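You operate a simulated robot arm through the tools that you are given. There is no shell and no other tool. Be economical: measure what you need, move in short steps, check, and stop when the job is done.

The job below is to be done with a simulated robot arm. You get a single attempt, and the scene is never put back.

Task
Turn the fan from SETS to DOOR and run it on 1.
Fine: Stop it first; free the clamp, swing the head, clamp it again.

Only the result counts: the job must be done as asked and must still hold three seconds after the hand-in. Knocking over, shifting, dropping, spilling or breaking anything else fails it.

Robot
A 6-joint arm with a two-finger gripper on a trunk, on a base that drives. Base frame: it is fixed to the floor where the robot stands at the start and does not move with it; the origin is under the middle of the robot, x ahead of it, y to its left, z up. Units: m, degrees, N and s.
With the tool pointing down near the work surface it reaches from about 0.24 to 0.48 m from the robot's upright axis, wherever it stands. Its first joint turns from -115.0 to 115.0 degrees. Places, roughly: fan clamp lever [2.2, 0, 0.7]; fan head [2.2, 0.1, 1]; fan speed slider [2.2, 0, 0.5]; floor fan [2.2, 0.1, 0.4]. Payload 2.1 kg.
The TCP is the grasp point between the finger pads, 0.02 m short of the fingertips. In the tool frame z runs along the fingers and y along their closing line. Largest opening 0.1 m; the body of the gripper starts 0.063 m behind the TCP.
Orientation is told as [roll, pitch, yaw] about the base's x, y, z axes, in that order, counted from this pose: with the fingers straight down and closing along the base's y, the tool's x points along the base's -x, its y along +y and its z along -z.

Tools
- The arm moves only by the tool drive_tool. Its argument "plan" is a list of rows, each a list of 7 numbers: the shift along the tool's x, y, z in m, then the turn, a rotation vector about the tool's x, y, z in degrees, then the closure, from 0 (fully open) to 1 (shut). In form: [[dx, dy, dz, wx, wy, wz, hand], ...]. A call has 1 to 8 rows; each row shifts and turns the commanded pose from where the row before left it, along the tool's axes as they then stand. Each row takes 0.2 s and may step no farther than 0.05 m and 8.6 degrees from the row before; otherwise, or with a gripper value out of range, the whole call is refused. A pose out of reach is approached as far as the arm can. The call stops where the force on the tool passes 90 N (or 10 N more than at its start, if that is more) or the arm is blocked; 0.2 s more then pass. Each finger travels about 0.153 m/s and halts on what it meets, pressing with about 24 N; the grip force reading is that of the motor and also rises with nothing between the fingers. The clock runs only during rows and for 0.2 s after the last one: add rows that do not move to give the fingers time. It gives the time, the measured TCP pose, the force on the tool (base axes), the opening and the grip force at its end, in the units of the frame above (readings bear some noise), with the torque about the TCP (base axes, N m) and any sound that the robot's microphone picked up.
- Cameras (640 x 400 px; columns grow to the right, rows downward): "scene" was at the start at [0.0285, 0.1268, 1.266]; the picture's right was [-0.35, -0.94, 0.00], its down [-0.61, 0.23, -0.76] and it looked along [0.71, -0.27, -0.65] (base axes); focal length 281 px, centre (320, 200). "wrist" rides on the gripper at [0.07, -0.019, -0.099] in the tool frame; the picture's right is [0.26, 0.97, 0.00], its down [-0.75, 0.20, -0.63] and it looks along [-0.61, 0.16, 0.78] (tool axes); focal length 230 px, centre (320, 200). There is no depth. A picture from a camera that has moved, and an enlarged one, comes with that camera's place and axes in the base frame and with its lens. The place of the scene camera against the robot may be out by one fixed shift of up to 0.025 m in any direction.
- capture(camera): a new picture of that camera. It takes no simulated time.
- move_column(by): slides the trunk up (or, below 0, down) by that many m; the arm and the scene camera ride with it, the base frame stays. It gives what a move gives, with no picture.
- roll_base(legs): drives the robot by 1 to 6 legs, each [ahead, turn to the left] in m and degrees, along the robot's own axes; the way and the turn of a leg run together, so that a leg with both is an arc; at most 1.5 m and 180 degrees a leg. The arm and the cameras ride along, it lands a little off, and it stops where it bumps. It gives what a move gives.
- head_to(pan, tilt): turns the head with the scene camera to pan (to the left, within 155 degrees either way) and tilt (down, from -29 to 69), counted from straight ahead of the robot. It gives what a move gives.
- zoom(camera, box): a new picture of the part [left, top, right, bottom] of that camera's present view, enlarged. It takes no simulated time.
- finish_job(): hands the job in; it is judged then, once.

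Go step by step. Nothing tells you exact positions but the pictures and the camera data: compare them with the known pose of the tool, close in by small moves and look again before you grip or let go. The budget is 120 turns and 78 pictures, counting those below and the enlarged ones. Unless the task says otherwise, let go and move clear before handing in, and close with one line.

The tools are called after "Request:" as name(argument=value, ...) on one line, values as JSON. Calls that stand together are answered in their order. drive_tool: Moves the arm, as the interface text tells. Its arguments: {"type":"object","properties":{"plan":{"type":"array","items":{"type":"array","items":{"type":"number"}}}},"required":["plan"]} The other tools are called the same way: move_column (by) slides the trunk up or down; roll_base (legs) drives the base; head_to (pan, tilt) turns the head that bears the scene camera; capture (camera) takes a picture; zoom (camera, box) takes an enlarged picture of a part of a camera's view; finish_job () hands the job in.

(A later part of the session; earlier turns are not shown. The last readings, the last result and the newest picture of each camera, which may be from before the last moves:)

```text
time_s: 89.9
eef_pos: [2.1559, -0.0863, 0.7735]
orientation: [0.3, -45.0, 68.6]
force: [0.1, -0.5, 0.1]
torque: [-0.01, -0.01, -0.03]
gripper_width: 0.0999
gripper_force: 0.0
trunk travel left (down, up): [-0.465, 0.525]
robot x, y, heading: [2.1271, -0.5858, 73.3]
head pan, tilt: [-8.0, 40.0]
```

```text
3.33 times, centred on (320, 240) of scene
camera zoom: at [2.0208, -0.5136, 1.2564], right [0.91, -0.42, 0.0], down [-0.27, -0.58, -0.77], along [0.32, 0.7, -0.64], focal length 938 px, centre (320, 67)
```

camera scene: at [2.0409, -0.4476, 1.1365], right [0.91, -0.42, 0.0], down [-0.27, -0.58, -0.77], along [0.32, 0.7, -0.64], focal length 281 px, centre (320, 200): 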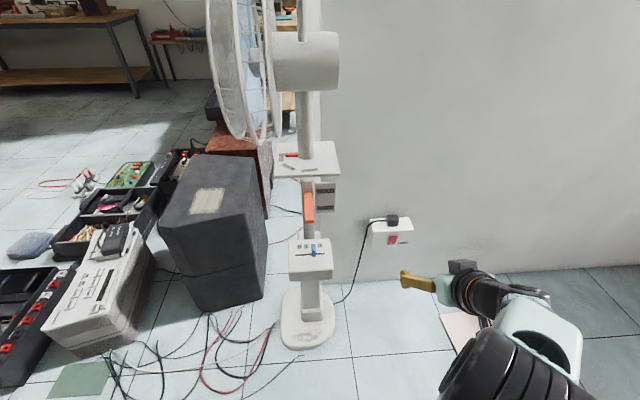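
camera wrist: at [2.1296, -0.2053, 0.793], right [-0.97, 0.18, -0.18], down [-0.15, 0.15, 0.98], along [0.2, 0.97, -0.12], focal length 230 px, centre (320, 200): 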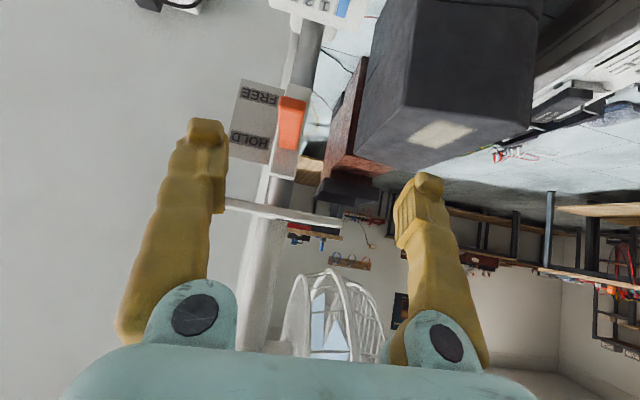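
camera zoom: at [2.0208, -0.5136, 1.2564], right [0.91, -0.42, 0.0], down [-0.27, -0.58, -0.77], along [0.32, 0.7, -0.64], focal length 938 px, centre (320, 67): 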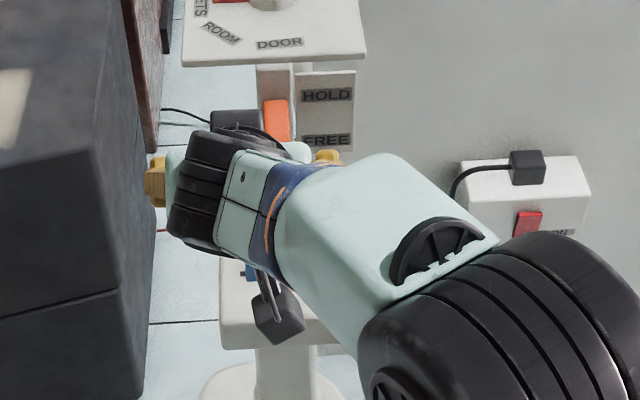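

Request:
drive_tool(plan=[[0, -0.025, 0, 0, 0, 0, 0], [-0.0177, 0, 0.03, 0, 0, 0, 0], [0, 0, 0.04, 0, 0, 0, 0]])

Request:
capture(camera="wrist")

```text
time_s: 90.7
eef_pos: [2.2023, -0.0365, 0.7343]
orientation: [0.4, -45.0, 68.6]
force: [-0.5, 0.6, -0.5]
torque: [-0.02, 0.02, 0.01]
gripper_width: 0.0999
gripper_force: 0.1
trunk travel left (down, up): [-0.465, 0.525]
robot x, y, heading: [2.1266, -0.5861, 73.3]
head pan, tilt: [-8.0, 40.0]
```

```text
40 pictures are left
camera wrist: at [2.1753, -0.1563, 0.7546], right [-0.97, 0.18, -0.18], down [-0.15, 0.15, 0.98], along [0.2, 0.97, -0.12], focal length 230 px, centre (320, 200)
```

wrist: 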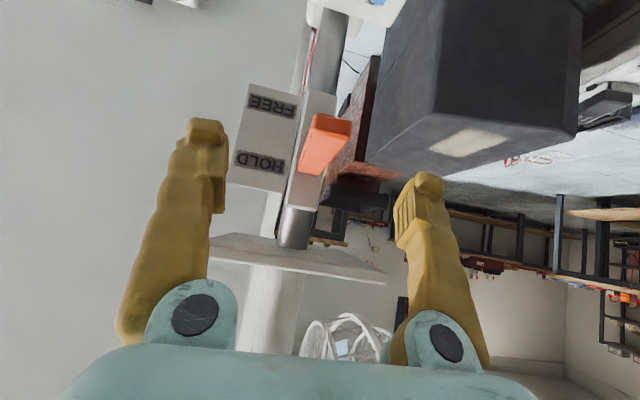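

Request:
drive_tool(plan=[[0, 0, 0.03, 0, 0, 0, 0], [0, 0, 0.025, 0, 0, 0, 0]])

Request:
capture(camera="wrist")

```text
time_s: 91.3
eef_pos: [2.2151, -0.002, 0.6953]
orientation: [0.4, -45.1, 68.6]
force: [0.3, -0.4, -0.3]
torque: [0.01, 0.0, -0.01]
gripper_width: 0.0998
gripper_force: 0.1
trunk travel left (down, up): [-0.465, 0.525]
robot x, y, heading: [2.1259, -0.5911, 73.4]
head pan, tilt: [-8.0, 40.0]
```

```text
39 pictures are left
camera wrist: at [2.188, -0.1208, 0.716], right [-0.97, 0.18, -0.18], down [-0.15, 0.15, 0.98], along [0.2, 0.97, -0.12], focal length 230 px, centre (320, 200)
```

wrist: 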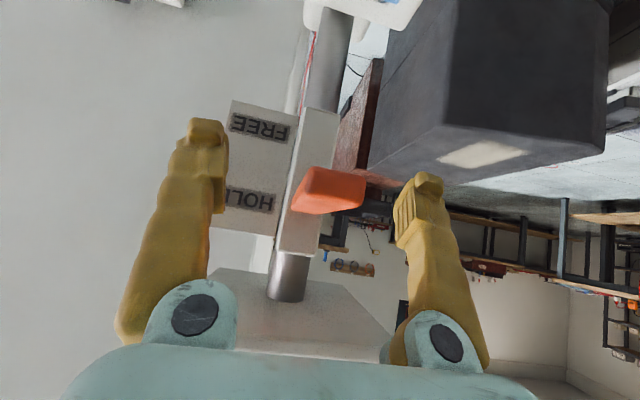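

Request:
drive_tool(plan=[[0, 0.004, 0, 0, 0, 0, 0], [0, 0, 0, 0, 0, 0, 1], [0, 0, 0, 0, 0, 0, 1], [0, 0, 0, 0, 0, 0, 1]])

Request:
capture(camera="wrist")

```text
time_s: 92.3
eef_pos: [2.2156, -0.0021, 0.6929]
orientation: [0.2, -44.4, 68.3]
force: [17.7, -9.7, -16.8]
torque: [-0.25, 0.11, -0.47]
gripper_width: 0.016
gripper_force: 41.7
trunk travel left (down, up): [-0.465, 0.525]
robot x, y, heading: [2.127, -0.5887, 73.4]
head pan, tilt: [-8.0, 40.0]
```

```text
38 pictures are left
camera wrist: at [2.1879, -0.1199, 0.7138], right [-0.97, 0.18, -0.18], down [-0.15, 0.16, 0.98], along [0.21, 0.97, -0.13], focal length 230 px, centre (320, 200)
```

wrist: 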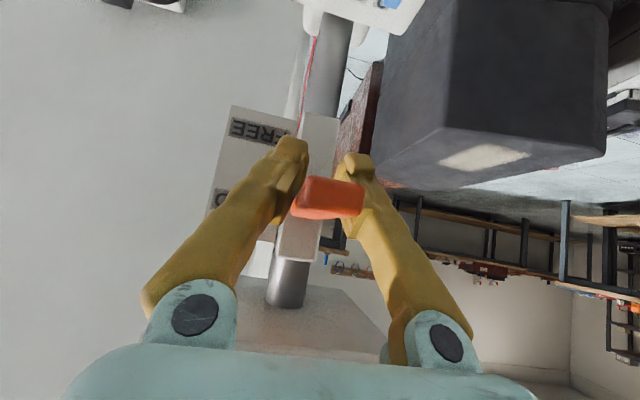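

Lever gripped. Swing it down along an arc in small steps.

Request:
drive_tool(plan=[[0.0085, 0, 0.0099, 0, 0, 0, 1], [0.0065, 0, 0.0115, 0, 0, 0, 1], [0.0045, 0, 0.0122, 0, 0, 0, 1]])

Request:
capture(camera="wrist")

```text
time_s: 93.1
eef_pos: [2.217, 0.008, 0.6581]
orientation: [0.7, -44.9, 68.3]
force: [22.6, -11.8, -1.3]
torque: [0.33, 0.58, 0.17]
gripper_width: 0.0002
gripper_force: 29.7
trunk travel left (down, up): [-0.465, 0.525]
robot x, y, heading: [2.1291, -0.5896, 73.3]
head pan, tilt: [-8.0, 40.0]
```

```text
37 pictures are left
camera wrist: at [2.1913, -0.1115, 0.6784], right [-0.97, 0.18, -0.17], down [-0.15, 0.15, 0.98], along [0.2, 0.97, -0.12], focal length 230 px, centre (320, 200)
```

wrist: 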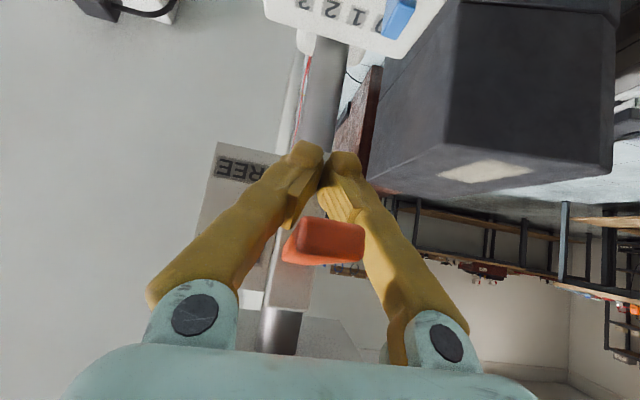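

The pads slipped off below the stiff lever. I'll open, back out, and push down from above with closed fingers near the lever's tip.

Request:
drive_tool(plan=[[0, 0, 0, 0, 0, 0, 0], [0, 0, 0, 0, 0, 0, 0], [0, 0, -0.04, 0, 0, 0, 0], [0, 0, -0.05, 0, 0, 0, 0], [-0.01, 0, -0.03, 0, 0, 0, 0.5], [0, 0, 0, 0, 0, 0, 1], [0, 0, 0, 0, 0, 0, 1]])

Request:
capture(camera="wrist")

```text
time_s: 94.7
eef_pos: [2.186, -0.0639, 0.7498]
orientation: [0.2, -45.0, 68.7]
force: [0.6, 0.4, -0.7]
torque: [0.0, -0.04, -0.02]
gripper_width: 0.0
gripper_force: 23.7
trunk travel left (down, up): [-0.465, 0.525]
robot x, y, heading: [2.1283, -0.5904, 73.4]
head pan, tilt: [-8.0, 40.0]
```

```text
36 pictures are left
camera wrist: at [2.159, -0.183, 0.77], right [-0.97, 0.18, -0.18], down [-0.15, 0.15, 0.98], along [0.2, 0.97, -0.12], focal length 230 px, centre (320, 200)
```

wrist: 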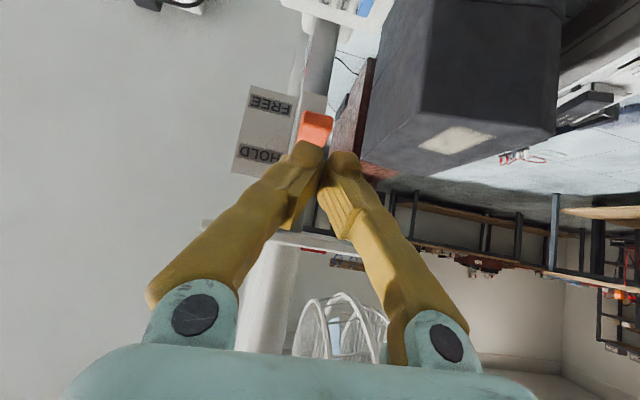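

Request:
drive_tool(plan=[[-0.0147, -0.005, 0.0232, 0, 0, 0, 1], [-0.0146, 0, 0.0231, 0, 0, 0, 1], [0.0071, 0, 0.0071, 0, 0, 0, 1], [0.0071, 0, 0.0071, 0, 0, 0, 1], [0.0071, 0, 0.0071, 0, 0, 0, 1]])

Request:
capture(camera="wrist")

```text
time_s: 95.9
eef_pos: [2.2122, -0.016, 0.708]
orientation: [0.3, -45.0, 68.6]
force: [-0.6, 0.1, 1.0]
torque: [-0.03, -0.02, 0.03]
gripper_width: 0.0
gripper_force: 29.3
trunk travel left (down, up): [-0.465, 0.525]
robot x, y, heading: [2.1302, -0.5932, 73.3]
head pan, tilt: [-8.0, 40.0]
```

```text
35 pictures are left
camera wrist: at [2.1856, -0.1337, 0.7279], right [-0.97, 0.18, -0.18], down [-0.15, 0.15, 0.98], along [0.2, 0.97, -0.12], focal length 230 px, centre (320, 200)
```

wrist: 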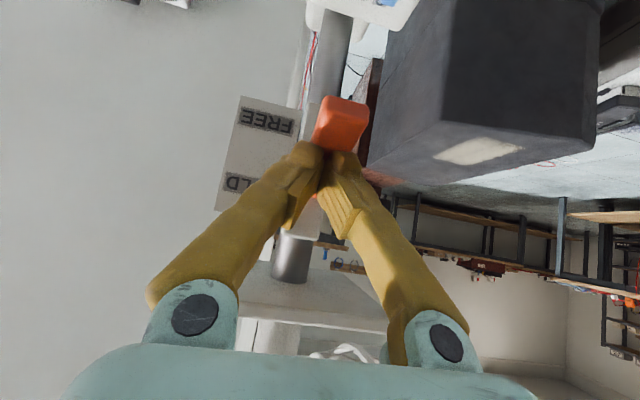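

Request:
drive_tool(plan=[[0, 0.006, 0, 0, 0, 0, 1], [0.0071, 0, 0.0071, 0, 0, 0, 1], [0.0064, 0, 0.0078, 0, 0, 0, 1]])

Request:
capture(camera="wrist")

```text
time_s: 96.7
eef_pos: [2.208, -0.0113, 0.6867]
orientation: [0.3, -45.0, 68.5]
force: [0.4, 0.4, -0.2]
torque: [-0.02, 0.03, 0.01]
gripper_width: 0.0
gripper_force: 29.1
trunk travel left (down, up): [-0.465, 0.525]
robot x, y, heading: [2.1293, -0.5913, 73.2]
head pan, tilt: [-8.0, 40.0]
```

```text
34 pictures are left
camera wrist: at [2.1808, -0.1309, 0.7082], right [-0.97, 0.18, -0.18], down [-0.15, 0.15, 0.98], along [0.2, 0.97, -0.12], focal length 230 px, centre (320, 200)
```

wrist: 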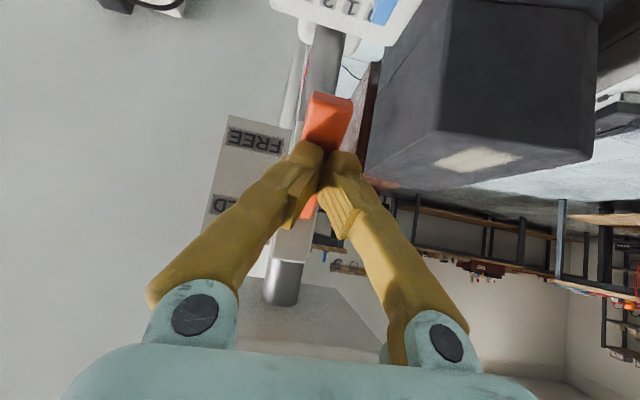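

The lever is now moving down with low force. Continue along the arc.

Request:
drive_tool(plan=[[0.005, 0, 0.009, 0, 0, 0, 1], [0.005, 0, 0.01, 0, 0, 0, 1], [0.0035, 0, 0.0105, 0, 0, 0, 1], [0.003, 0, 0.011, 0, 0, 0, 1]])

Request:
capture(camera="wrist")

```text
time_s: 97.7
eef_pos: [2.208, -0.0139, 0.6658]
orientation: [0.9, -46.7, 68.4]
force: [-6.3, -9.1, 34.1]
torque: [-0.09, 0.07, 0.03]
gripper_width: 0.0063
gripper_force: 29.7
trunk travel left (down, up): [-0.465, 0.525]
robot x, y, heading: [2.1244, -0.5932, 73.3]
head pan, tilt: [-8.0, 40.0]
```

```text
33 pictures are left
camera wrist: at [2.1811, -0.1333, 0.6818], right [-0.97, 0.18, -0.18], down [-0.16, 0.12, 0.98], along [0.2, 0.98, -0.09], focal length 230 px, centre (320, 200)
```

wrist: 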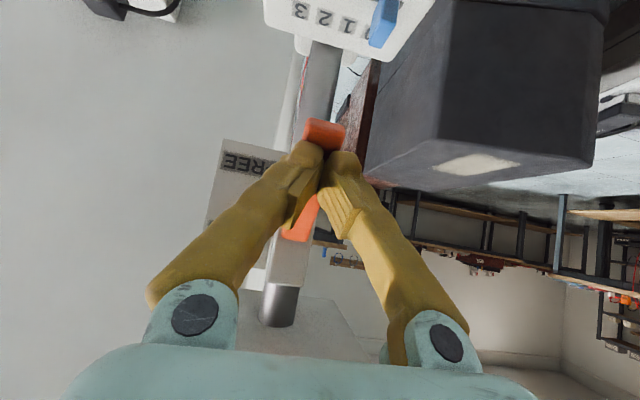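

Request:
zoom(camera="scene", box=[270, 180, 360, 280])

```text
4.00 times, centred on (315, 230) of scene
camera zoom: at [2.0086, -0.5562, 1.2603], right [0.91, -0.42, -0.01], down [-0.26, -0.56, -0.79], along [0.33, 0.72, -0.62], focal length 1126 px, centre (340, 80)
```

zoom: 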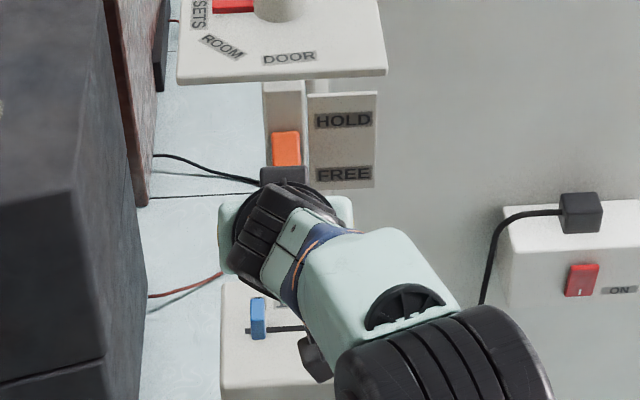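

Back off to see how far the lever went.

Request:
drive_tool(plan=[[-0.014, 0, -0.014, 0, 0, 0, 1], [0.02, 0, -0.02, 0, 0, 0, 1], [0.015, 0, -0.04, 0, 0, 0, 1], [0.015, 0, -0.04, 0, 0, 0, 1]])

Request:
capture(camera="wrist")

Request:
zoom(camera="scene", box=[270, 180, 360, 280])

```text
time_s: 98.7
eef_pos: [2.1732, -0.0943, 0.7056]
orientation: [0.3, -45.1, 68.6]
force: [0.3, 0.6, 0.6]
torque: [0.01, -0.03, 0.0]
gripper_width: 0.0002
gripper_force: 29.9
trunk travel left (down, up): [-0.465, 0.525]
robot x, y, heading: [2.1284, -0.5872, 73.4]
head pan, tilt: [-8.0, 40.0]
```

```text
31 pictures are left
camera wrist: at [2.1475, -0.2128, 0.725], right [-0.97, 0.18, -0.18], down [-0.15, 0.15, 0.98], along [0.2, 0.97, -0.12], focal length 230 px, centre (320, 200)
```

wrist: 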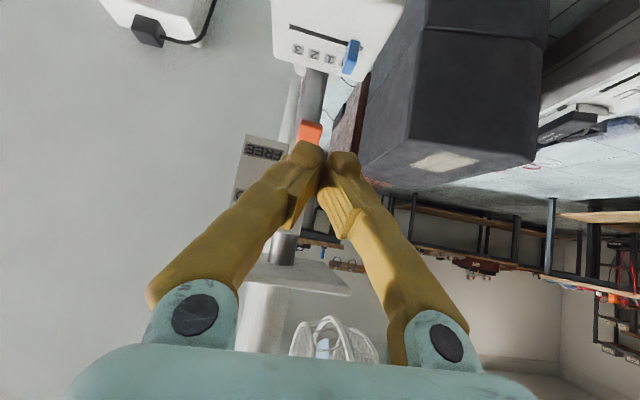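

```text
4.00 times, centred on (315, 230) of scene
camera zoom: at [2.0211, -0.5137, 1.2563], right [0.91, -0.42, 0.0], down [-0.27, -0.58, -0.77], along [0.32, 0.7, -0.64], focal length 1126 px, centre (340, 80)
```

zoom: 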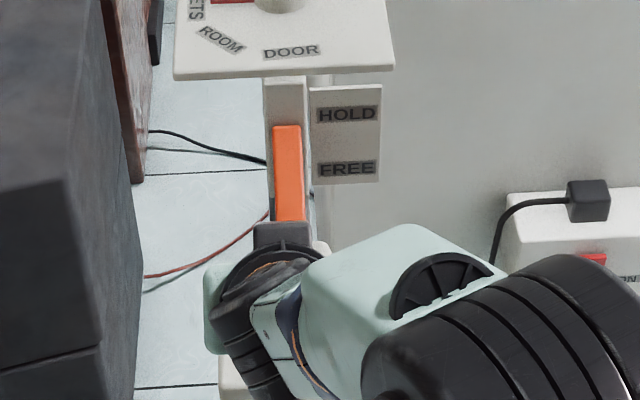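

Lever tip went from z≈0.688 to ≈0.63 (~40-45° down). Push once more along its tangent to be sure it reaches the FREE stop.

Request:
drive_tool(plan=[[-0.0255, -0.006, 0.02, 0, 0, 0, 1], [-0.025, 0, 0.024, 0, 0, 0, 1], [0, 0, 0.03, 0, 0, 0, 1], [0, 0, 0.01, 0, 0, 0, 1], [0, 0, 0.01, 0, 0, 0, 1], [0, 0, 0.008, 0, 0, 0, 1]])

Request:
zoom(camera="scene", box=[270, 180, 360, 280])

```text
time_s: 100.1
eef_pos: [2.2158, -0.0038, 0.675]
orientation: [0.6, -45.7, 68.5]
force: [-6.7, -27.4, 19.0]
torque: [-0.34, 0.29, -0.23]
gripper_width: 0.006
gripper_force: 29.7
trunk travel left (down, up): [-0.465, 0.525]
robot x, y, heading: [2.1276, -0.5912, 73.2]
head pan, tilt: [-8.0, 40.0]
```

```text
4.00 times, centred on (315, 230) of scene
camera zoom: at [2.0171, -0.5298, 1.2577], right [0.91, -0.42, 0.0], down [-0.27, -0.57, -0.77], along [0.32, 0.7, -0.63], focal length 1126 px, centre (340, 80)
```

zoom: 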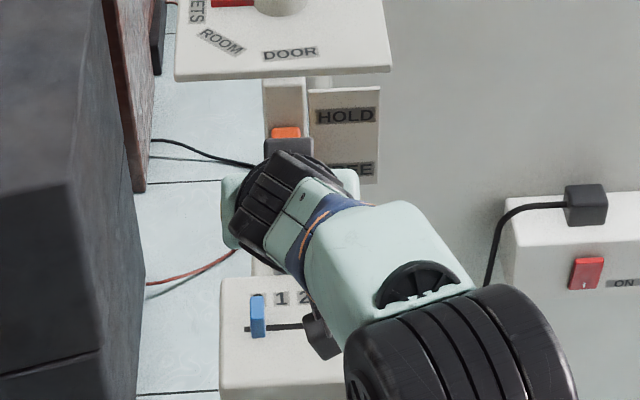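

The lever is firmly at its lower stop (FREE). Retract to the right, tip the tool vertical and raise the trunk to view the head handle.

Request:
drive_tool(plan=[[0, 0, -0.04, 0, 0, 0, 1], [0, -0.02, -0.03, 0, 0, 0, 1], [0, -0.05, 0, 0, 7.5, 0, 1], [0, -0.05, 0, 0, 7.5, 0, 1], [0.02, -0.03, 0, 0, 7.5, 0, 1], [0.02, 0, 0, 0, 7.5, 0, 1], [0.02, 0, 0, 0, 7.5, 0, 1], [0.02, 0, 0, 0, 7.5, 0, 1]])

Request:
move_column(by=0.45)

Request:
head_to(pan=-5, tilt=40)

Request:
capture(camera="scene")

```text
time_s: 101.9
eef_pos: [2.1936, -0.2066, 0.6141]
orientation: [-4.6, -9.5, 68.3]
force: [0.2, -0.3, 1.0]
torque: [-0.01, 0.04, -0.02]
gripper_width: 0.0
gripper_force: 29.5
out of reach, approached as far as the arm can: row 4, 5, 6, 7, 8
trunk travel left (down, up): [-0.465, 0.525]
robot x, y, heading: [2.128, -0.589, 73.0]
head pan, tilt: [-8.0, 40.0]
```

```text
refused: 0.45 is not a number from -0.4 to 0.4
```

```text
time_s: 102.5
eef_pos: [2.1946, -0.2059, 0.614]
orientation: [-4.6, -9.7, 68.4]
force: [0.6, 0.1, -0.3]
torque: [0.0, 0.02, -0.01]
gripper_width: 0.0
gripper_force: 29.1
trunk travel left (down, up): [-0.465, 0.525]
robot x, y, heading: [2.1275, -0.5929, 73.3]
head pan, tilt: [-5.0, 40.0]
```

```text
28 pictures are left
camera scene: at [2.017, -0.512, 1.2565], right [0.93, -0.37, 0.0], down [-0.24, -0.6, -0.77], along [0.28, 0.71, -0.64], focal length 281 px, centre (320, 200)
```

scene: 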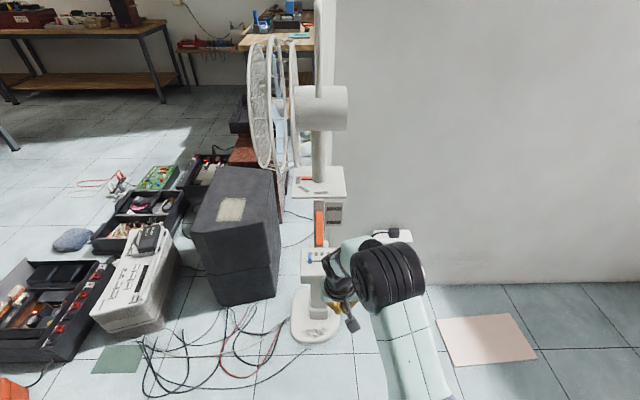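

Request:
move_column(by=0.4)

Request:
capture(camera="scene")

```text
time_s: 106.4
eef_pos: [2.1936, -0.2066, 1.0142]
orientation: [-4.6, -9.5, 68.3]
force: [-0.2, 0.1, 0.2]
torque: [0.01, 0.0, 0.01]
gripper_width: 0.0
gripper_force: 29.2
trunk travel left (down, up): [-0.865, 0.125]
robot x, y, heading: [2.1278, -0.5916, 73.3]
head pan, tilt: [-5.0, 40.0]
```

```text
27 pictures are left
camera scene: at [2.0169, -0.5119, 1.6564], right [0.93, -0.37, 0.0], down [-0.24, -0.6, -0.77], along [0.28, 0.71, -0.64], focal length 281 px, centre (320, 200)
```

scene: 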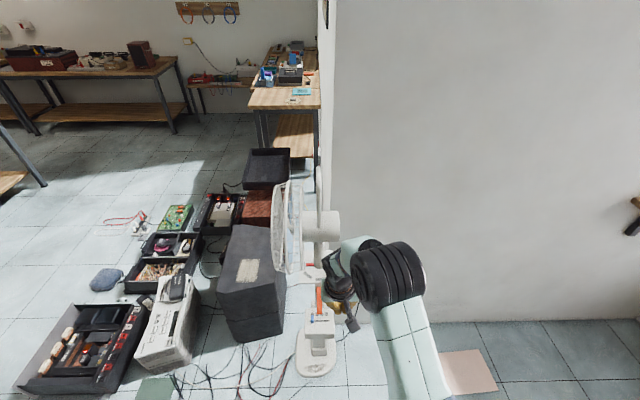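

Request:
zoom(camera="scene", box=[260, 150, 380, 290])

Request:
capture(camera="wrist")

```text
2.86 times, centred on (320, 220) of scene
camera zoom: at [2.0169, -0.5119, 1.6564], right [0.93, -0.37, 0.0], down [-0.24, -0.6, -0.77], along [0.28, 0.71, -0.64], focal length 804 px, centre (320, 143)
```

zoom: 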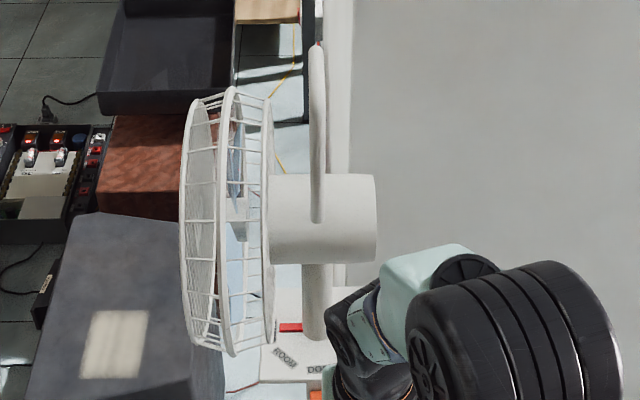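

```text
25 pictures are left
camera wrist: at [2.171, -0.2905, 1.1005], right [-0.98, 0.13, -0.12], down [0.0, 0.69, 0.73], along [0.18, 0.72, -0.67], focal length 230 px, centre (320, 200)
```

wrist: 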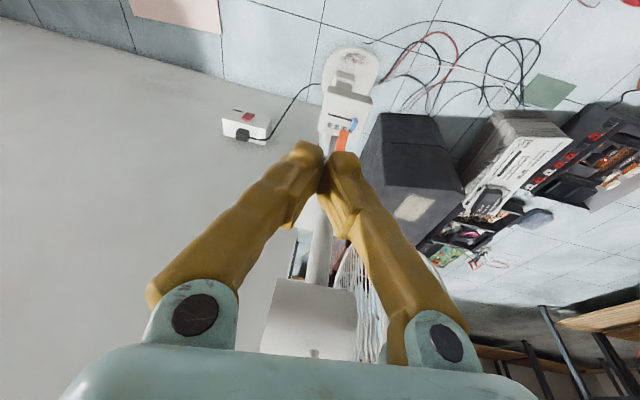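

The handle is a loop standing over the motor, its top bar running front-to-back right above the neck (~(2.253, 0.10), top z≈1.20). Plan: grip the bar from above and turn it counter-clockwise. Raise above it first, then drive closer.

Request:
move_column(by=0.12)

Request:
drive_tool(plan=[[0, 0, -0.045, 0, 0, 0, 0], [0, 0, -0.045, 0, 0, 0, 0], [0, 0, -0.04, 0, 0, 0, 0], [-0.04, 0, 0, 0, 0, 0, 0], [-0.03, 0, 0, -4.6, 0, 0, 0], [0, 0, 0, 0, 5, 0, 0], [0, 0, 0, 0, 4.5, 0, 0]])

```text
time_s: 107.9
eef_pos: [2.1941, -0.2058, 1.1333]
orientation: [-4.6, -9.7, 68.3]
force: [0.1, 0.1, -0.5]
torque: [0.02, -0.02, 0.02]
gripper_width: 0.0
gripper_force: 30.1
trunk travel left (down, up): [-0.985, 0.005]
robot x, y, heading: [2.1261, -0.591, 73.3]
head pan, tilt: [-5.0, 40.0]
```

```text
time_s: 109.5
eef_pos: [2.1588, -0.2264, 1.1664]
orientation: [-4.7, -9.7, 68.2]
force: [0.6, 0.3, 0.0]
torque: [0.0, -0.01, 0.03]
gripper_width: 0.1002
gripper_force: 0.1
out of reach, approached as far as the arm can: row 1, 2, 3, 4, 5, 6, 7
trunk travel left (down, up): [-0.985, 0.005]
robot x, y, heading: [2.126, -0.5885, 73.5]
head pan, tilt: [-5.0, 40.0]
```

Request:
drive_tool(plan=[[-0.03, -0.03, 0, 0, 0, 0, 0], [-0.03, -0.03, 0, 0, 0, 0, 0], [0, -0.03, 0, 0, 0, 0, 0], [0, -0.03, 0, 0, 0, 0, 0]])

```text
time_s: 110.5
eef_pos: [2.268, -0.2466, 1.1476]
orientation: [-5.7, -10.1, 68.3]
force: [0.8, 0.4, 0.4]
torque: [0.03, 0.0, 0.0]
gripper_width: 0.1002
gripper_force: 0.0
out of reach, approached as far as the arm can: row 1, 2, 3, 4
trunk travel left (down, up): [-0.985, 0.005]
robot x, y, heading: [2.1293, -0.5928, 73.1]
head pan, tilt: [-5.0, 40.0]
```

Request:
drive_tool(plan=[[-0.04, 0, 0, 0, 0, 0, 0], [-0.04, 0, 0, 0, 0, 0, 0], [0, 0, 0, -5.7, 0, 0, 0], [0, 0, 0, 0, 5, 0, 0], [0, 0, 0, 0, 5, 0, 0]])

Request:
capture(camera="wrist")

```text
time_s: 111.7
eef_pos: [2.2636, -0.2308, 1.1101]
orientation: [-8.9, -2.1, 67.4]
force: [-0.3, 0.2, -0.4]
torque: [-0.03, -0.01, -0.02]
gripper_width: 0.0998
gripper_force: 0.1
out of reach, approached as far as the arm can: row 1, 2, 3, 4, 5
trunk travel left (down, up): [-0.985, 0.005]
robot x, y, heading: [2.1232, -0.5928, 73.2]
head pan, tilt: [-5.0, 40.0]
```

```text
24 pictures are left
camera wrist: at [2.2362, -0.2997, 1.2079], right [-0.98, 0.13, -0.16], down [0.01, 0.79, 0.62], along [0.21, 0.6, -0.77], focal length 230 px, centre (320, 200)
```

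wrist: 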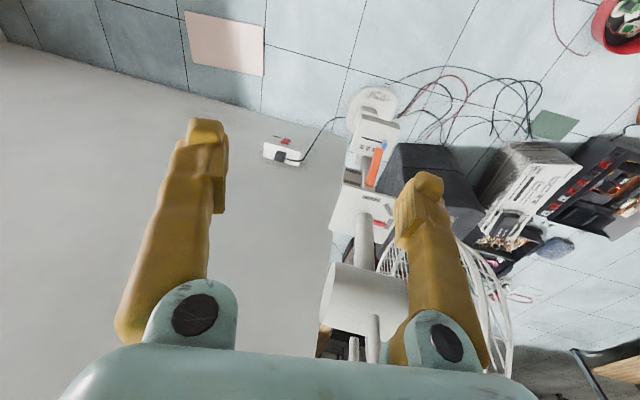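

Request:
drive_tool(plan=[[0, 0, -0.04, 0, 0, 0, 0], [0, 0, -0.04, 0, 0, 0, 0], [0, 0, -0.04, 0, 0, 0, 0]])

Request:
head_to(pan=-20, tilt=45)

Request:
capture(camera="scene")

```text
time_s: 112.5
eef_pos: [2.2438, -0.2796, 1.168]
orientation: [-9.2, -2.1, 67.2]
force: [-0.4, 0.2, 0.0]
torque: [0.02, 0.0, 0.04]
gripper_width: 0.0999
gripper_force: 0.1
out of reach, approached as far as the arm can: row 1, 2, 3
trunk travel left (down, up): [-0.985, 0.005]
robot x, y, heading: [2.1292, -0.5904, 73.4]
head pan, tilt: [-5.0, 40.0]
```

```text
time_s: 113.2
eef_pos: [2.2448, -0.279, 1.1691]
orientation: [-9.1, -2.1, 67.4]
force: [0.8, -0.6, 0.2]
torque: [0.0, 0.01, 0.0]
gripper_width: 0.1
gripper_force: 0.1
trunk travel left (down, up): [-0.985, 0.005]
robot x, y, heading: [2.1314, -0.5917, 73.4]
head pan, tilt: [-20.0, 45.0]
```

```text
23 pictures are left
camera scene: at [2.034, -0.5258, 1.7692], right [0.8, -0.6, 0.0], down [-0.42, -0.57, -0.71], along [0.42, 0.57, -0.71], focal length 281 px, centre (320, 200)
```

scene: 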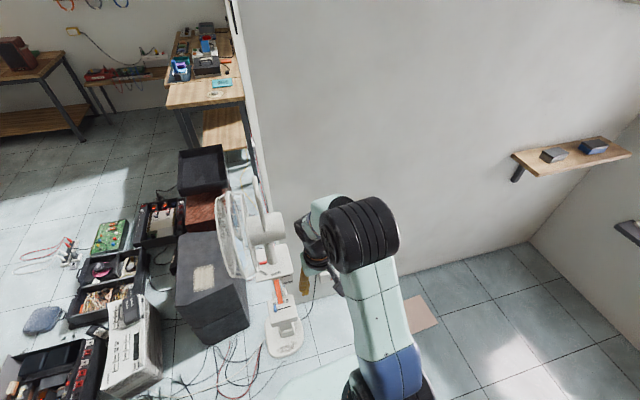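

Request:
drive_tool(plan=[[0, 0, 0, -4, 0, 0, 0], [0, 0, 0, -4, 0, 0, 0]])

Request:
drive_tool(plan=[[0, -0.04, 0, 0, 0, 0, 0], [0, -0.04, 0, 0, 0, 0, 0]])

```text
time_s: 113.8
eef_pos: [2.2448, -0.2793, 1.1696]
orientation: [-9.2, -2.2, 67.4]
force: [0.0, 0.6, 0.9]
torque: [0.02, -0.02, 0.02]
gripper_width: 0.1001
gripper_force: 0.0
out of reach, approached as far as the arm can: row 1, 2
trunk travel left (down, up): [-0.985, 0.005]
robot x, y, heading: [2.1291, -0.5879, 73.4]
head pan, tilt: [-20.0, 45.0]
```

```text
time_s: 114.4
eef_pos: [2.3092, -0.3087, 1.179]
orientation: [-9.5, -2.4, 67.2]
force: [0.1, 0.4, -0.1]
torque: [0.01, -0.02, -0.01]
gripper_width: 0.0999
gripper_force: 0.1
out of reach, approached as far as the arm can: row 2
trunk travel left (down, up): [-0.985, 0.005]
robot x, y, heading: [2.1265, -0.5914, 73.3]
head pan, tilt: [-20.0, 45.0]
```

Request:
drive_tool(plan=[[0, -0.02, 0, -3, 0, 0, 0], [0, 0, 0, -4, 0, 0, 0], [0, 0, 0, -2.5, 2.4, 0, 0]])

Request:
drive_tool(plan=[[0, 0, -0.04, 0, 0, 0, 0], [0, 0, -0.04, 0, 0, 0, 0]])

```text
time_s: 115.2
eef_pos: [2.3062, -0.3071, 1.1801]
orientation: [-9.6, -2.2, 67.2]
force: [-0.2, 0.3, -0.1]
torque: [-0.01, 0.01, 0.03]
gripper_width: 0.1002
gripper_force: 0.1
out of reach, approached as far as the arm can: row 1, 2, 3
trunk travel left (down, up): [-0.985, 0.005]
robot x, y, heading: [2.1292, -0.5933, 73.6]
head pan, tilt: [-20.0, 45.0]
```

```text
time_s: 115.8
eef_pos: [2.299, -0.3193, 1.23]
orientation: [-11.8, -2.8, 67.4]
force: [0.7, -1.3, -0.6]
torque: [0.02, -0.01, -0.03]
gripper_width: 0.1001
gripper_force: 0.1
out of reach, approached as far as the arm can: row 1, 2
trunk travel left (down, up): [-0.985, 0.005]
robot x, y, heading: [2.1251, -0.589, 73.0]
head pan, tilt: [-20.0, 45.0]
```

The arm is stuck against a wrist limit. I'll retrace: tilt again, swing to the far right where tilting worked before, and untilt there.

Request:
drive_tool(plan=[[-0.02, 0, 0, 0, -7.5, 0, 0], [-0.02, 0, 0, 0, -7.5, 0, 0], [-0.02, 0, 0, 0, -7.5, 0, 0], [-0.02, 0, 0, 0, -7.5, 0, 0], [-0.01, 0, 0, 0, -7.5, 0, 0], [0, 0, 0, 0, -5, 0, 0]])

```text
time_s: 117.2
eef_pos: [2.3338, -0.2501, 1.2466]
orientation: [-14.6, -35.7, 73.7]
force: [-1.2, 0.0, -1.0]
torque: [-0.01, -0.01, 0.01]
gripper_width: 0.0999
gripper_force: 0.1
out of reach, approached as far as the arm can: row 1, 5, 6
trunk travel left (down, up): [-0.985, 0.005]
robot x, y, heading: [2.1266, -0.5893, 73.2]
head pan, tilt: [-20.0, 45.0]
```

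Request:
drive_tool(plan=[[0, -0.04, 0, 0, 0, 0, 0], [0, -0.04, 0, -5, 0, 0, 0], [0, -0.03, 0, -5, 0, 0, 0], [0, 0, 0, -4.6, 0, 0, 0]])

```text
time_s: 118.2
eef_pos: [2.4231, -0.2896, 1.2647]
orientation: [0.1, -35.5, 73.6]
force: [-0.5, 0.7, 0.1]
torque: [-0.01, 0.02, -0.05]
gripper_width: 0.1001
gripper_force: 0.1
out of reach, approached as far as the arm can: row 1, 2
trunk travel left (down, up): [-0.985, 0.005]
robot x, y, heading: [2.1286, -0.5896, 73.4]
head pan, tilt: [-20.0, 45.0]
```

Request:
drive_tool(plan=[[0, 0, 0, 0, 7.5, 0, 0], [0, 0, 0, 0, 7.5, 0, 0], [0, 0, 0, 0, 7.5, 0, 0], [0, 0, 0, 0, 7.5, 0, 0], [0, 0, 0, 0, 5.5, 0, 0]])

```text
time_s: 119.4
eef_pos: [2.4231, -0.2902, 1.2655]
orientation: [-0.1, 0.0, 73.5]
force: [-0.5, -0.3, 0.3]
torque: [0.02, 0.0, -0.03]
gripper_width: 0.0998
gripper_force: 0.1
trunk travel left (down, up): [-0.985, 0.005]
robot x, y, heading: [2.1258, -0.5927, 73.3]
head pan, tilt: [-20.0, 45.0]
```

Vertical again and free. Testing how far out it reaches at this height, and whether the tool can yaw +90°.

Request:
drive_tool(plan=[[-0.04, 0, 0, 0, 0, 0, 0], [-0.04, 0, 0, 0, 0, 0, 0], [-0.04, 0, 0, 0, 0, 0, 0], [-0.04, 0, 0, 0, 0, 0, 0]])

```text
time_s: 120.4
eef_pos: [2.4102, -0.2216, 1.2444]
orientation: [-0.1, -0.2, 73.6]
force: [-0.6, -0.3, 0.3]
torque: [-0.01, -0.02, -0.02]
gripper_width: 0.1
gripper_force: 0.1
out of reach, approached as far as the arm can: row 2, 3, 4
trunk travel left (down, up): [-0.985, 0.005]
robot x, y, heading: [2.1277, -0.5918, 73.4]
head pan, tilt: [-20.0, 45.0]
```

Max vertical reach ~0.47 m. I'll drive 15 cm closer and use a 30°-tilted, closed-finger push on the handle's near leg instead.

Request:
roll_base(legs=[[0.15, 0]])

Request:
drive_tool(plan=[[0, 0, 0, 0, -7.5, 0, 1], [0, 0, 0, 0, -7.5, 0, 1], [0, 0, 0, 0, -7.5, 0, 1], [0, 0, 0, 0, -7.5, 0, 1], [0, 0.04, 0, 0, 0, 0, 1]])

Request:
capture(camera="wrist")

```text
time_s: 121.8
eef_pos: [2.4489, -0.0861, 1.247]
orientation: [-0.1, -0.6, 73.9]
force: [-0.5, -1.4, -0.1]
torque: [0.11, 0.02, -0.02]
gripper_width: 0.1002
gripper_force: 0.1
trunk travel left (down, up): [-0.985, 0.005]
robot x, y, heading: [2.1669, -0.4511, 73.3]
head pan, tilt: [-20.0, 45.0]
```

```text
time_s: 123.0
eef_pos: [2.4298, -0.0443, 1.2531]
orientation: [0.4, -20.9, 74.8]
force: [-0.1, -0.4, -0.4]
torque: [-0.02, -0.02, 0.0]
gripper_width: 0.0
gripper_force: 23.9
out of reach, approached as far as the arm can: row 1, 2, 3
trunk travel left (down, up): [-0.985, 0.005]
robot x, y, heading: [2.1698, -0.4487, 73.4]
head pan, tilt: [-20.0, 45.0]
```

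```text
22 pictures are left
camera wrist: at [2.4204, -0.1476, 1.32], right [-1.0, 0.02, -0.08], down [-0.06, 0.51, 0.86], along [0.06, 0.86, -0.51], focal length 230 px, centre (320, 200)
```

wrist: 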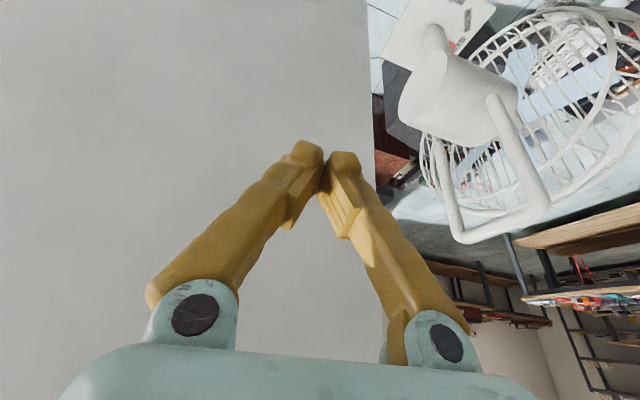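

Handle corners: near leg about (2.232, 0.045), far (2.256, 0.13), top z≈1.20. Moving the closed fingertips to just left of the near leg, above it.

Request:
drive_tool(plan=[[0, 0.048, -0.01, 0, 0, 0, 1], [0, 0.048, 0, 0, 0, 0, 1], [0, 0.048, 0, 0, 0, 0, 1], [0, 0.048, 0, 0, 0, 0, 1], [0, 0.045, 0, 0, 0, 0, 1]])

Request:
capture(camera="wrist")

```text
time_s: 124.2
eef_pos: [2.198, 0.0119, 1.2612]
orientation: [0.5, -20.9, 74.7]
force: [0.1, 0.2, -0.3]
torque: [-0.01, -0.02, -0.02]
gripper_width: 0.0001
gripper_force: 24.0
trunk travel left (down, up): [-0.985, 0.005]
robot x, y, heading: [2.1714, -0.4452, 73.3]
head pan, tilt: [-20.0, 45.0]
```

```text
21 pictures are left
camera wrist: at [2.1885, -0.0908, 1.3285], right [-1.0, 0.02, -0.08], down [-0.06, 0.51, 0.86], along [0.06, 0.86, -0.51], focal length 230 px, centre (320, 200)
```

wrist: 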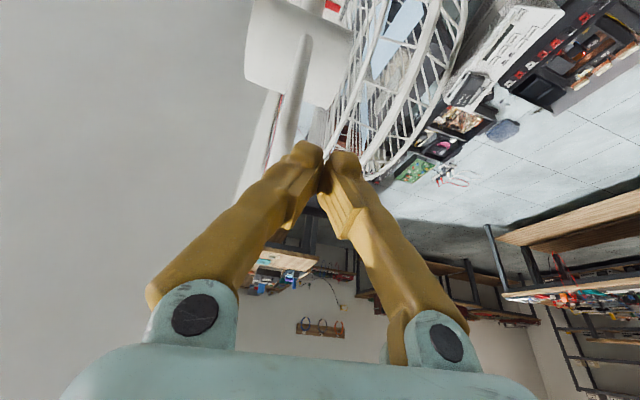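

Request:
drive_tool(plan=[[-0.0271, 0, 0.0103, 0, 0, 0, 1], [0.013, 0, 0.034, 0, 0, 0, 1], [0.013, 0, 0.034, 0, 0, 0, 1]])

Request:
capture(camera="wrist")

```text
time_s: 125.0
eef_pos: [2.2031, 0.041, 1.1922]
orientation: [0.6, -20.9, 74.8]
force: [-1.6, 0.7, 1.2]
torque: [0.01, -0.02, 0.04]
gripper_width: 0.0
gripper_force: 24.2
trunk travel left (down, up): [-0.985, 0.005]
robot x, y, heading: [2.1682, -0.4451, 73.2]
head pan, tilt: [-20.0, 45.0]
```

```text
20 pictures are left
camera wrist: at [2.1946, -0.0619, 1.259], right [-1.0, 0.02, -0.08], down [-0.06, 0.51, 0.86], along [0.06, 0.86, -0.51], focal length 230 px, centre (320, 200)
```

wrist: 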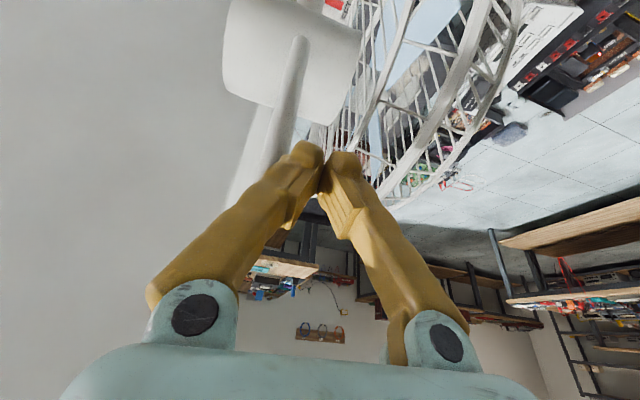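

Start the push arc: first half.

Request:
drive_tool(plan=[[0.0028, -0.0205, -0.0011, 0, 0, 0, 1], [0, -0.013, 0, 0, 0, 0, 1], [-0.0027, -0.0128, 0.001, 0, 0, 0, 1]])

Request:
capture(camera="wrist")

```text
time_s: 125.8
eef_pos: [2.2482, 0.0282, 1.1918]
orientation: [0.5, -20.9, 74.7]
force: [-8.3, 0.0, 0.4]
torque: [-0.1, 0.18, 0.16]
gripper_width: 0.0
gripper_force: 24.0
trunk travel left (down, up): [-0.985, 0.005]
robot x, y, heading: [2.1715, -0.4457, 73.1]
head pan, tilt: [-20.0, 45.0]
```

```text
19 pictures are left
camera wrist: at [2.2392, -0.0735, 1.2584], right [-1.0, 0.02, -0.09], down [-0.06, 0.51, 0.86], along [0.06, 0.86, -0.51], focal length 230 px, centre (320, 200)
```

wrist: 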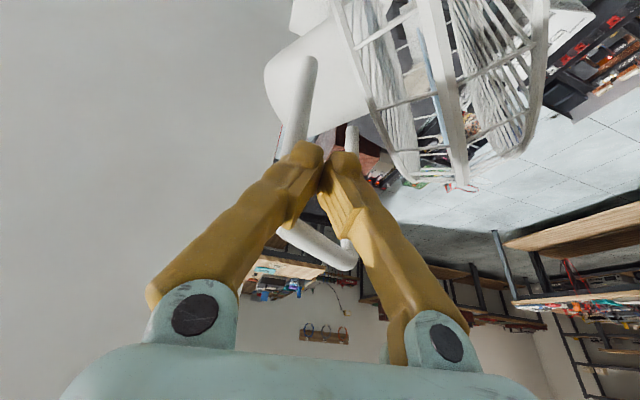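

The head turns freely (8 N). Continue the arc.

Request:
drive_tool(plan=[[-0.0058, -0.0115, 0.0022, 0, 0, 0, 1], [-0.0082, -0.0095, 0.0031, 0, 0, 0, 1]])

Request:
capture(camera="wrist")

Request:
head_to(pan=0, tilt=50)

Request:
capture(camera="scene")

```text
time_s: 126.4
eef_pos: [2.2789, 0.037, 1.1917]
orientation: [0.5, -20.9, 74.5]
force: [2.6, -6.6, 2.3]
torque: [-0.02, -0.01, -0.1]
gripper_width: 0.0
gripper_force: 24.5
trunk travel left (down, up): [-0.985, 0.005]
robot x, y, heading: [2.1713, -0.4453, 73.2]
head pan, tilt: [-20.0, 45.0]
```

```text
18 pictures are left
camera wrist: at [2.2693, -0.0667, 1.2582], right [-1.0, 0.02, -0.08], down [-0.06, 0.51, 0.86], along [0.06, 0.86, -0.51], focal length 230 px, centre (320, 200)
```

wrist: 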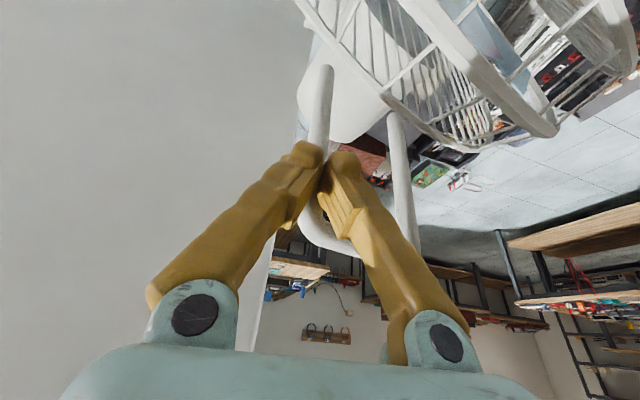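

```text
time_s: 127.2
eef_pos: [2.2781, 0.0365, 1.1909]
orientation: [0.8, -21.0, 74.7]
force: [2.2, -4.3, -1.3]
torque: [-0.06, -0.05, -0.07]
gripper_width: 0.0002
gripper_force: 24.1
trunk travel left (down, up): [-0.985, 0.005]
robot x, y, heading: [2.1681, -0.4515, 73.2]
head pan, tilt: [0.0, 50.0]
```

```text
17 pictures are left
camera scene: at [2.0509, -0.3768, 1.7625], right [0.96, -0.29, 0.0], down [-0.22, -0.73, -0.64], along [0.18, 0.62, -0.77], focal length 281 px, centre (320, 200)
```

scene: 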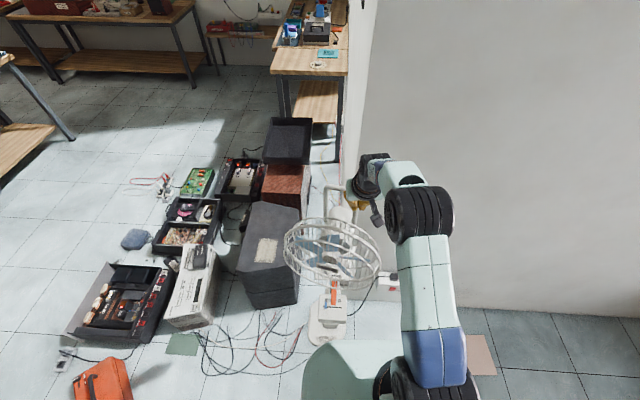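

About 325° of the target ~340°. One more step, then view.

Request:
drive_tool(plan=[[-0.0052, -0.0038, 0.002, 0, 0, 0, 1], [-0.0052, -0.0033, 0.002, 0, 0, 0, 1]])

Request:
zoom(camera="scene", box=[270, 150, 400, 330])

Request:
capture(camera="wrist")

```text
time_s: 127.8
eef_pos: [2.2843, 0.0463, 1.1917]
orientation: [0.6, -21.1, 74.9]
force: [-3.2, -2.5, 2.4]
torque: [-0.01, 0.02, 0.03]
gripper_width: 0.0
gripper_force: 29.5
trunk travel left (down, up): [-0.985, 0.005]
robot x, y, heading: [2.1677, -0.4494, 73.5]
head pan, tilt: [0.0, 50.0]
```

```text
2.22 times, centred on (335, 240) of scene
camera zoom: at [2.0477, -0.3759, 1.7623], right [0.96, -0.29, 0.0], down [-0.22, -0.73, -0.64], along [0.18, 0.62, -0.77], focal length 625 px, centre (287, 111)
```

zoom: 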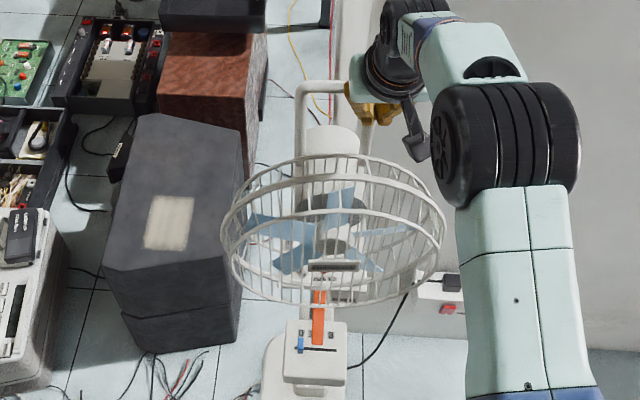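

```text
15 pictures are left
camera wrist: at [2.2758, -0.0559, 1.2589], right [-1.0, 0.02, -0.08], down [-0.06, 0.51, 0.86], along [0.06, 0.86, -0.5], focal length 230 px, centre (320, 200)
```

wrist: 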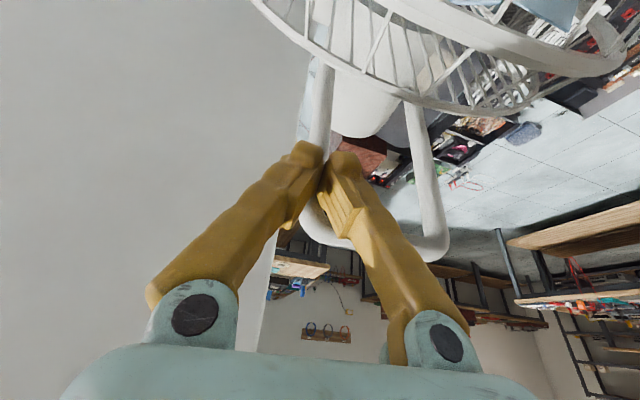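

Handle angle now ≈339°, matching the DOOR direction (~339-341°). Retract the fingers up and to the right, back off the base and lower the trunk to verify the pointer.

Request:
drive_tool(plan=[[0, 0, -0.04, 0, 0, 0, 1], [0, 0, -0.04, 0, 0, 0, 1], [0, -0.048, 0, 0, 0, 0, 1], [0, -0.048, 0, 0, 0, 0, 1], [0, -0.048, 0, 0, 0, 0, 1], [0, -0.04, 0, 0, 0, 0, 1]])

Request:
roll_base(legs=[[-0.15, 0]])

Request:
move_column(by=-0.4)

Request:
move_column(by=-0.15)

```text
time_s: 129.2
eef_pos: [2.4616, -0.028, 1.2617]
orientation: [0.7, -20.8, 74.6]
force: [1.1, 0.1, -0.1]
torque: [0.0, -0.02, 0.03]
gripper_width: 0.0001
gripper_force: 29.0
trunk travel left (down, up): [-0.985, 0.005]
robot x, y, heading: [2.169, -0.4449, 73.4]
head pan, tilt: [0.0, 50.0]
```

```text
time_s: 130.6
eef_pos: [2.4215, -0.1521, 1.2543]
orientation: [0.5, -19.9, 74.6]
force: [0.1, 1.0, 0.2]
torque: [0.06, 0.01, 0.0]
gripper_width: 0.0
gripper_force: 29.1
trunk travel left (down, up): [-0.985, 0.005]
robot x, y, heading: [2.1267, -0.5876, 73.3]
head pan, tilt: [0.0, 50.0]
```

```text
time_s: 134.4
eef_pos: [2.4167, -0.1684, 0.8611]
orientation: [0.6, -20.8, 74.6]
force: [0.2, 0.6, -0.1]
torque: [-0.01, -0.01, -0.02]
gripper_width: 0.0
gripper_force: 29.5
trunk travel left (down, up): [-0.585, 0.405]
robot x, y, heading: [2.13, -0.5875, 73.3]
head pan, tilt: [0.0, 50.0]
```

```text
time_s: 136.2
eef_pos: [2.4168, -0.168, 0.7111]
orientation: [0.6, -20.8, 74.6]
force: [0.0, -0.4, 0.3]
torque: [0.01, 0.03, -0.04]
gripper_width: 0.0
gripper_force: 30.1
trunk travel left (down, up): [-0.435, 0.555]
robot x, y, heading: [2.1271, -0.5916, 73.5]
head pan, tilt: [0.0, 50.0]
```

Request:
drive_tool(plan=[[0, 0, 0, 0, -7.5, 0, 1], [0, 0, 0, 0, -7.5, 0, 1], [0, 0, 0, 0, -7.5, 0, 1], [0, 0, 0, 0, -7.5, 0, 1], [0, 0, 0, 0, -7.5, 0, 1], [0, 0, 0, 0, -7.5, 0, 1], [0, 0, 0, 0, -7.5, 0, 1], [0, 0, 0, 0, -6, 0, 1]])

Request:
head_to(pan=-5, tilt=38)

Request:
zoom(camera="scene", box=[250, 100, 390, 260])

```text
time_s: 138.0
eef_pos: [2.419, -0.1697, 0.7103]
orientation: [3.0, -79.5, 71.8]
force: [0.8, 0.0, 0.3]
torque: [-0.03, -0.04, -0.04]
gripper_width: 0.0
gripper_force: 29.9
trunk travel left (down, up): [-0.435, 0.555]
robot x, y, heading: [2.126, -0.5922, 73.2]
head pan, tilt: [0.0, 50.0]
```

```text
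time_s: 138.7
eef_pos: [2.4171, -0.1675, 0.7107]
orientation: [3.0, -79.3, 71.8]
force: [0.3, 0.2, -0.4]
torque: [0.02, -0.02, -0.04]
gripper_width: 0.0001
gripper_force: 29.1
trunk travel left (down, up): [-0.435, 0.555]
robot x, y, heading: [2.1264, -0.5911, 73.4]
head pan, tilt: [-5.0, 38.0]
```

```text
2.50 times, centred on (320, 180) of scene
camera zoom: at [2.0171, -0.5094, 1.2294], right [0.93, -0.37, 0.0], down [-0.23, -0.57, -0.79], along [0.29, 0.73, -0.62], focal length 704 px, centre (320, 250)
```

zoom: 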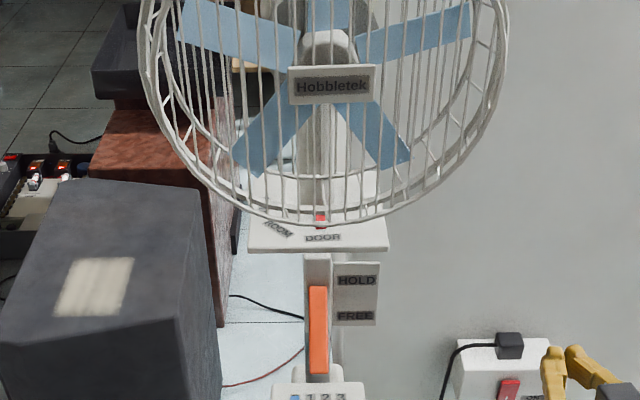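

Request:
zoom(camera="scene", box=[295, 160, 350, 205])

```text
8.89 times, centred on (322, 182) of scene
camera zoom: at [2.0171, -0.5094, 1.2294], right [0.93, -0.37, 0.0], down [-0.23, -0.57, -0.79], along [0.29, 0.73, -0.62], focal length 2502 px, centre (298, 356)
```

zoom: 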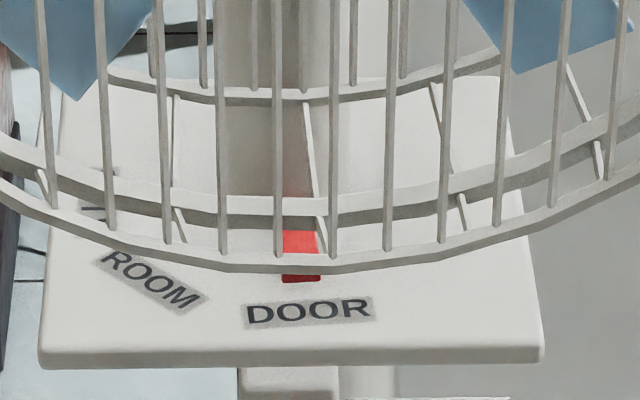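

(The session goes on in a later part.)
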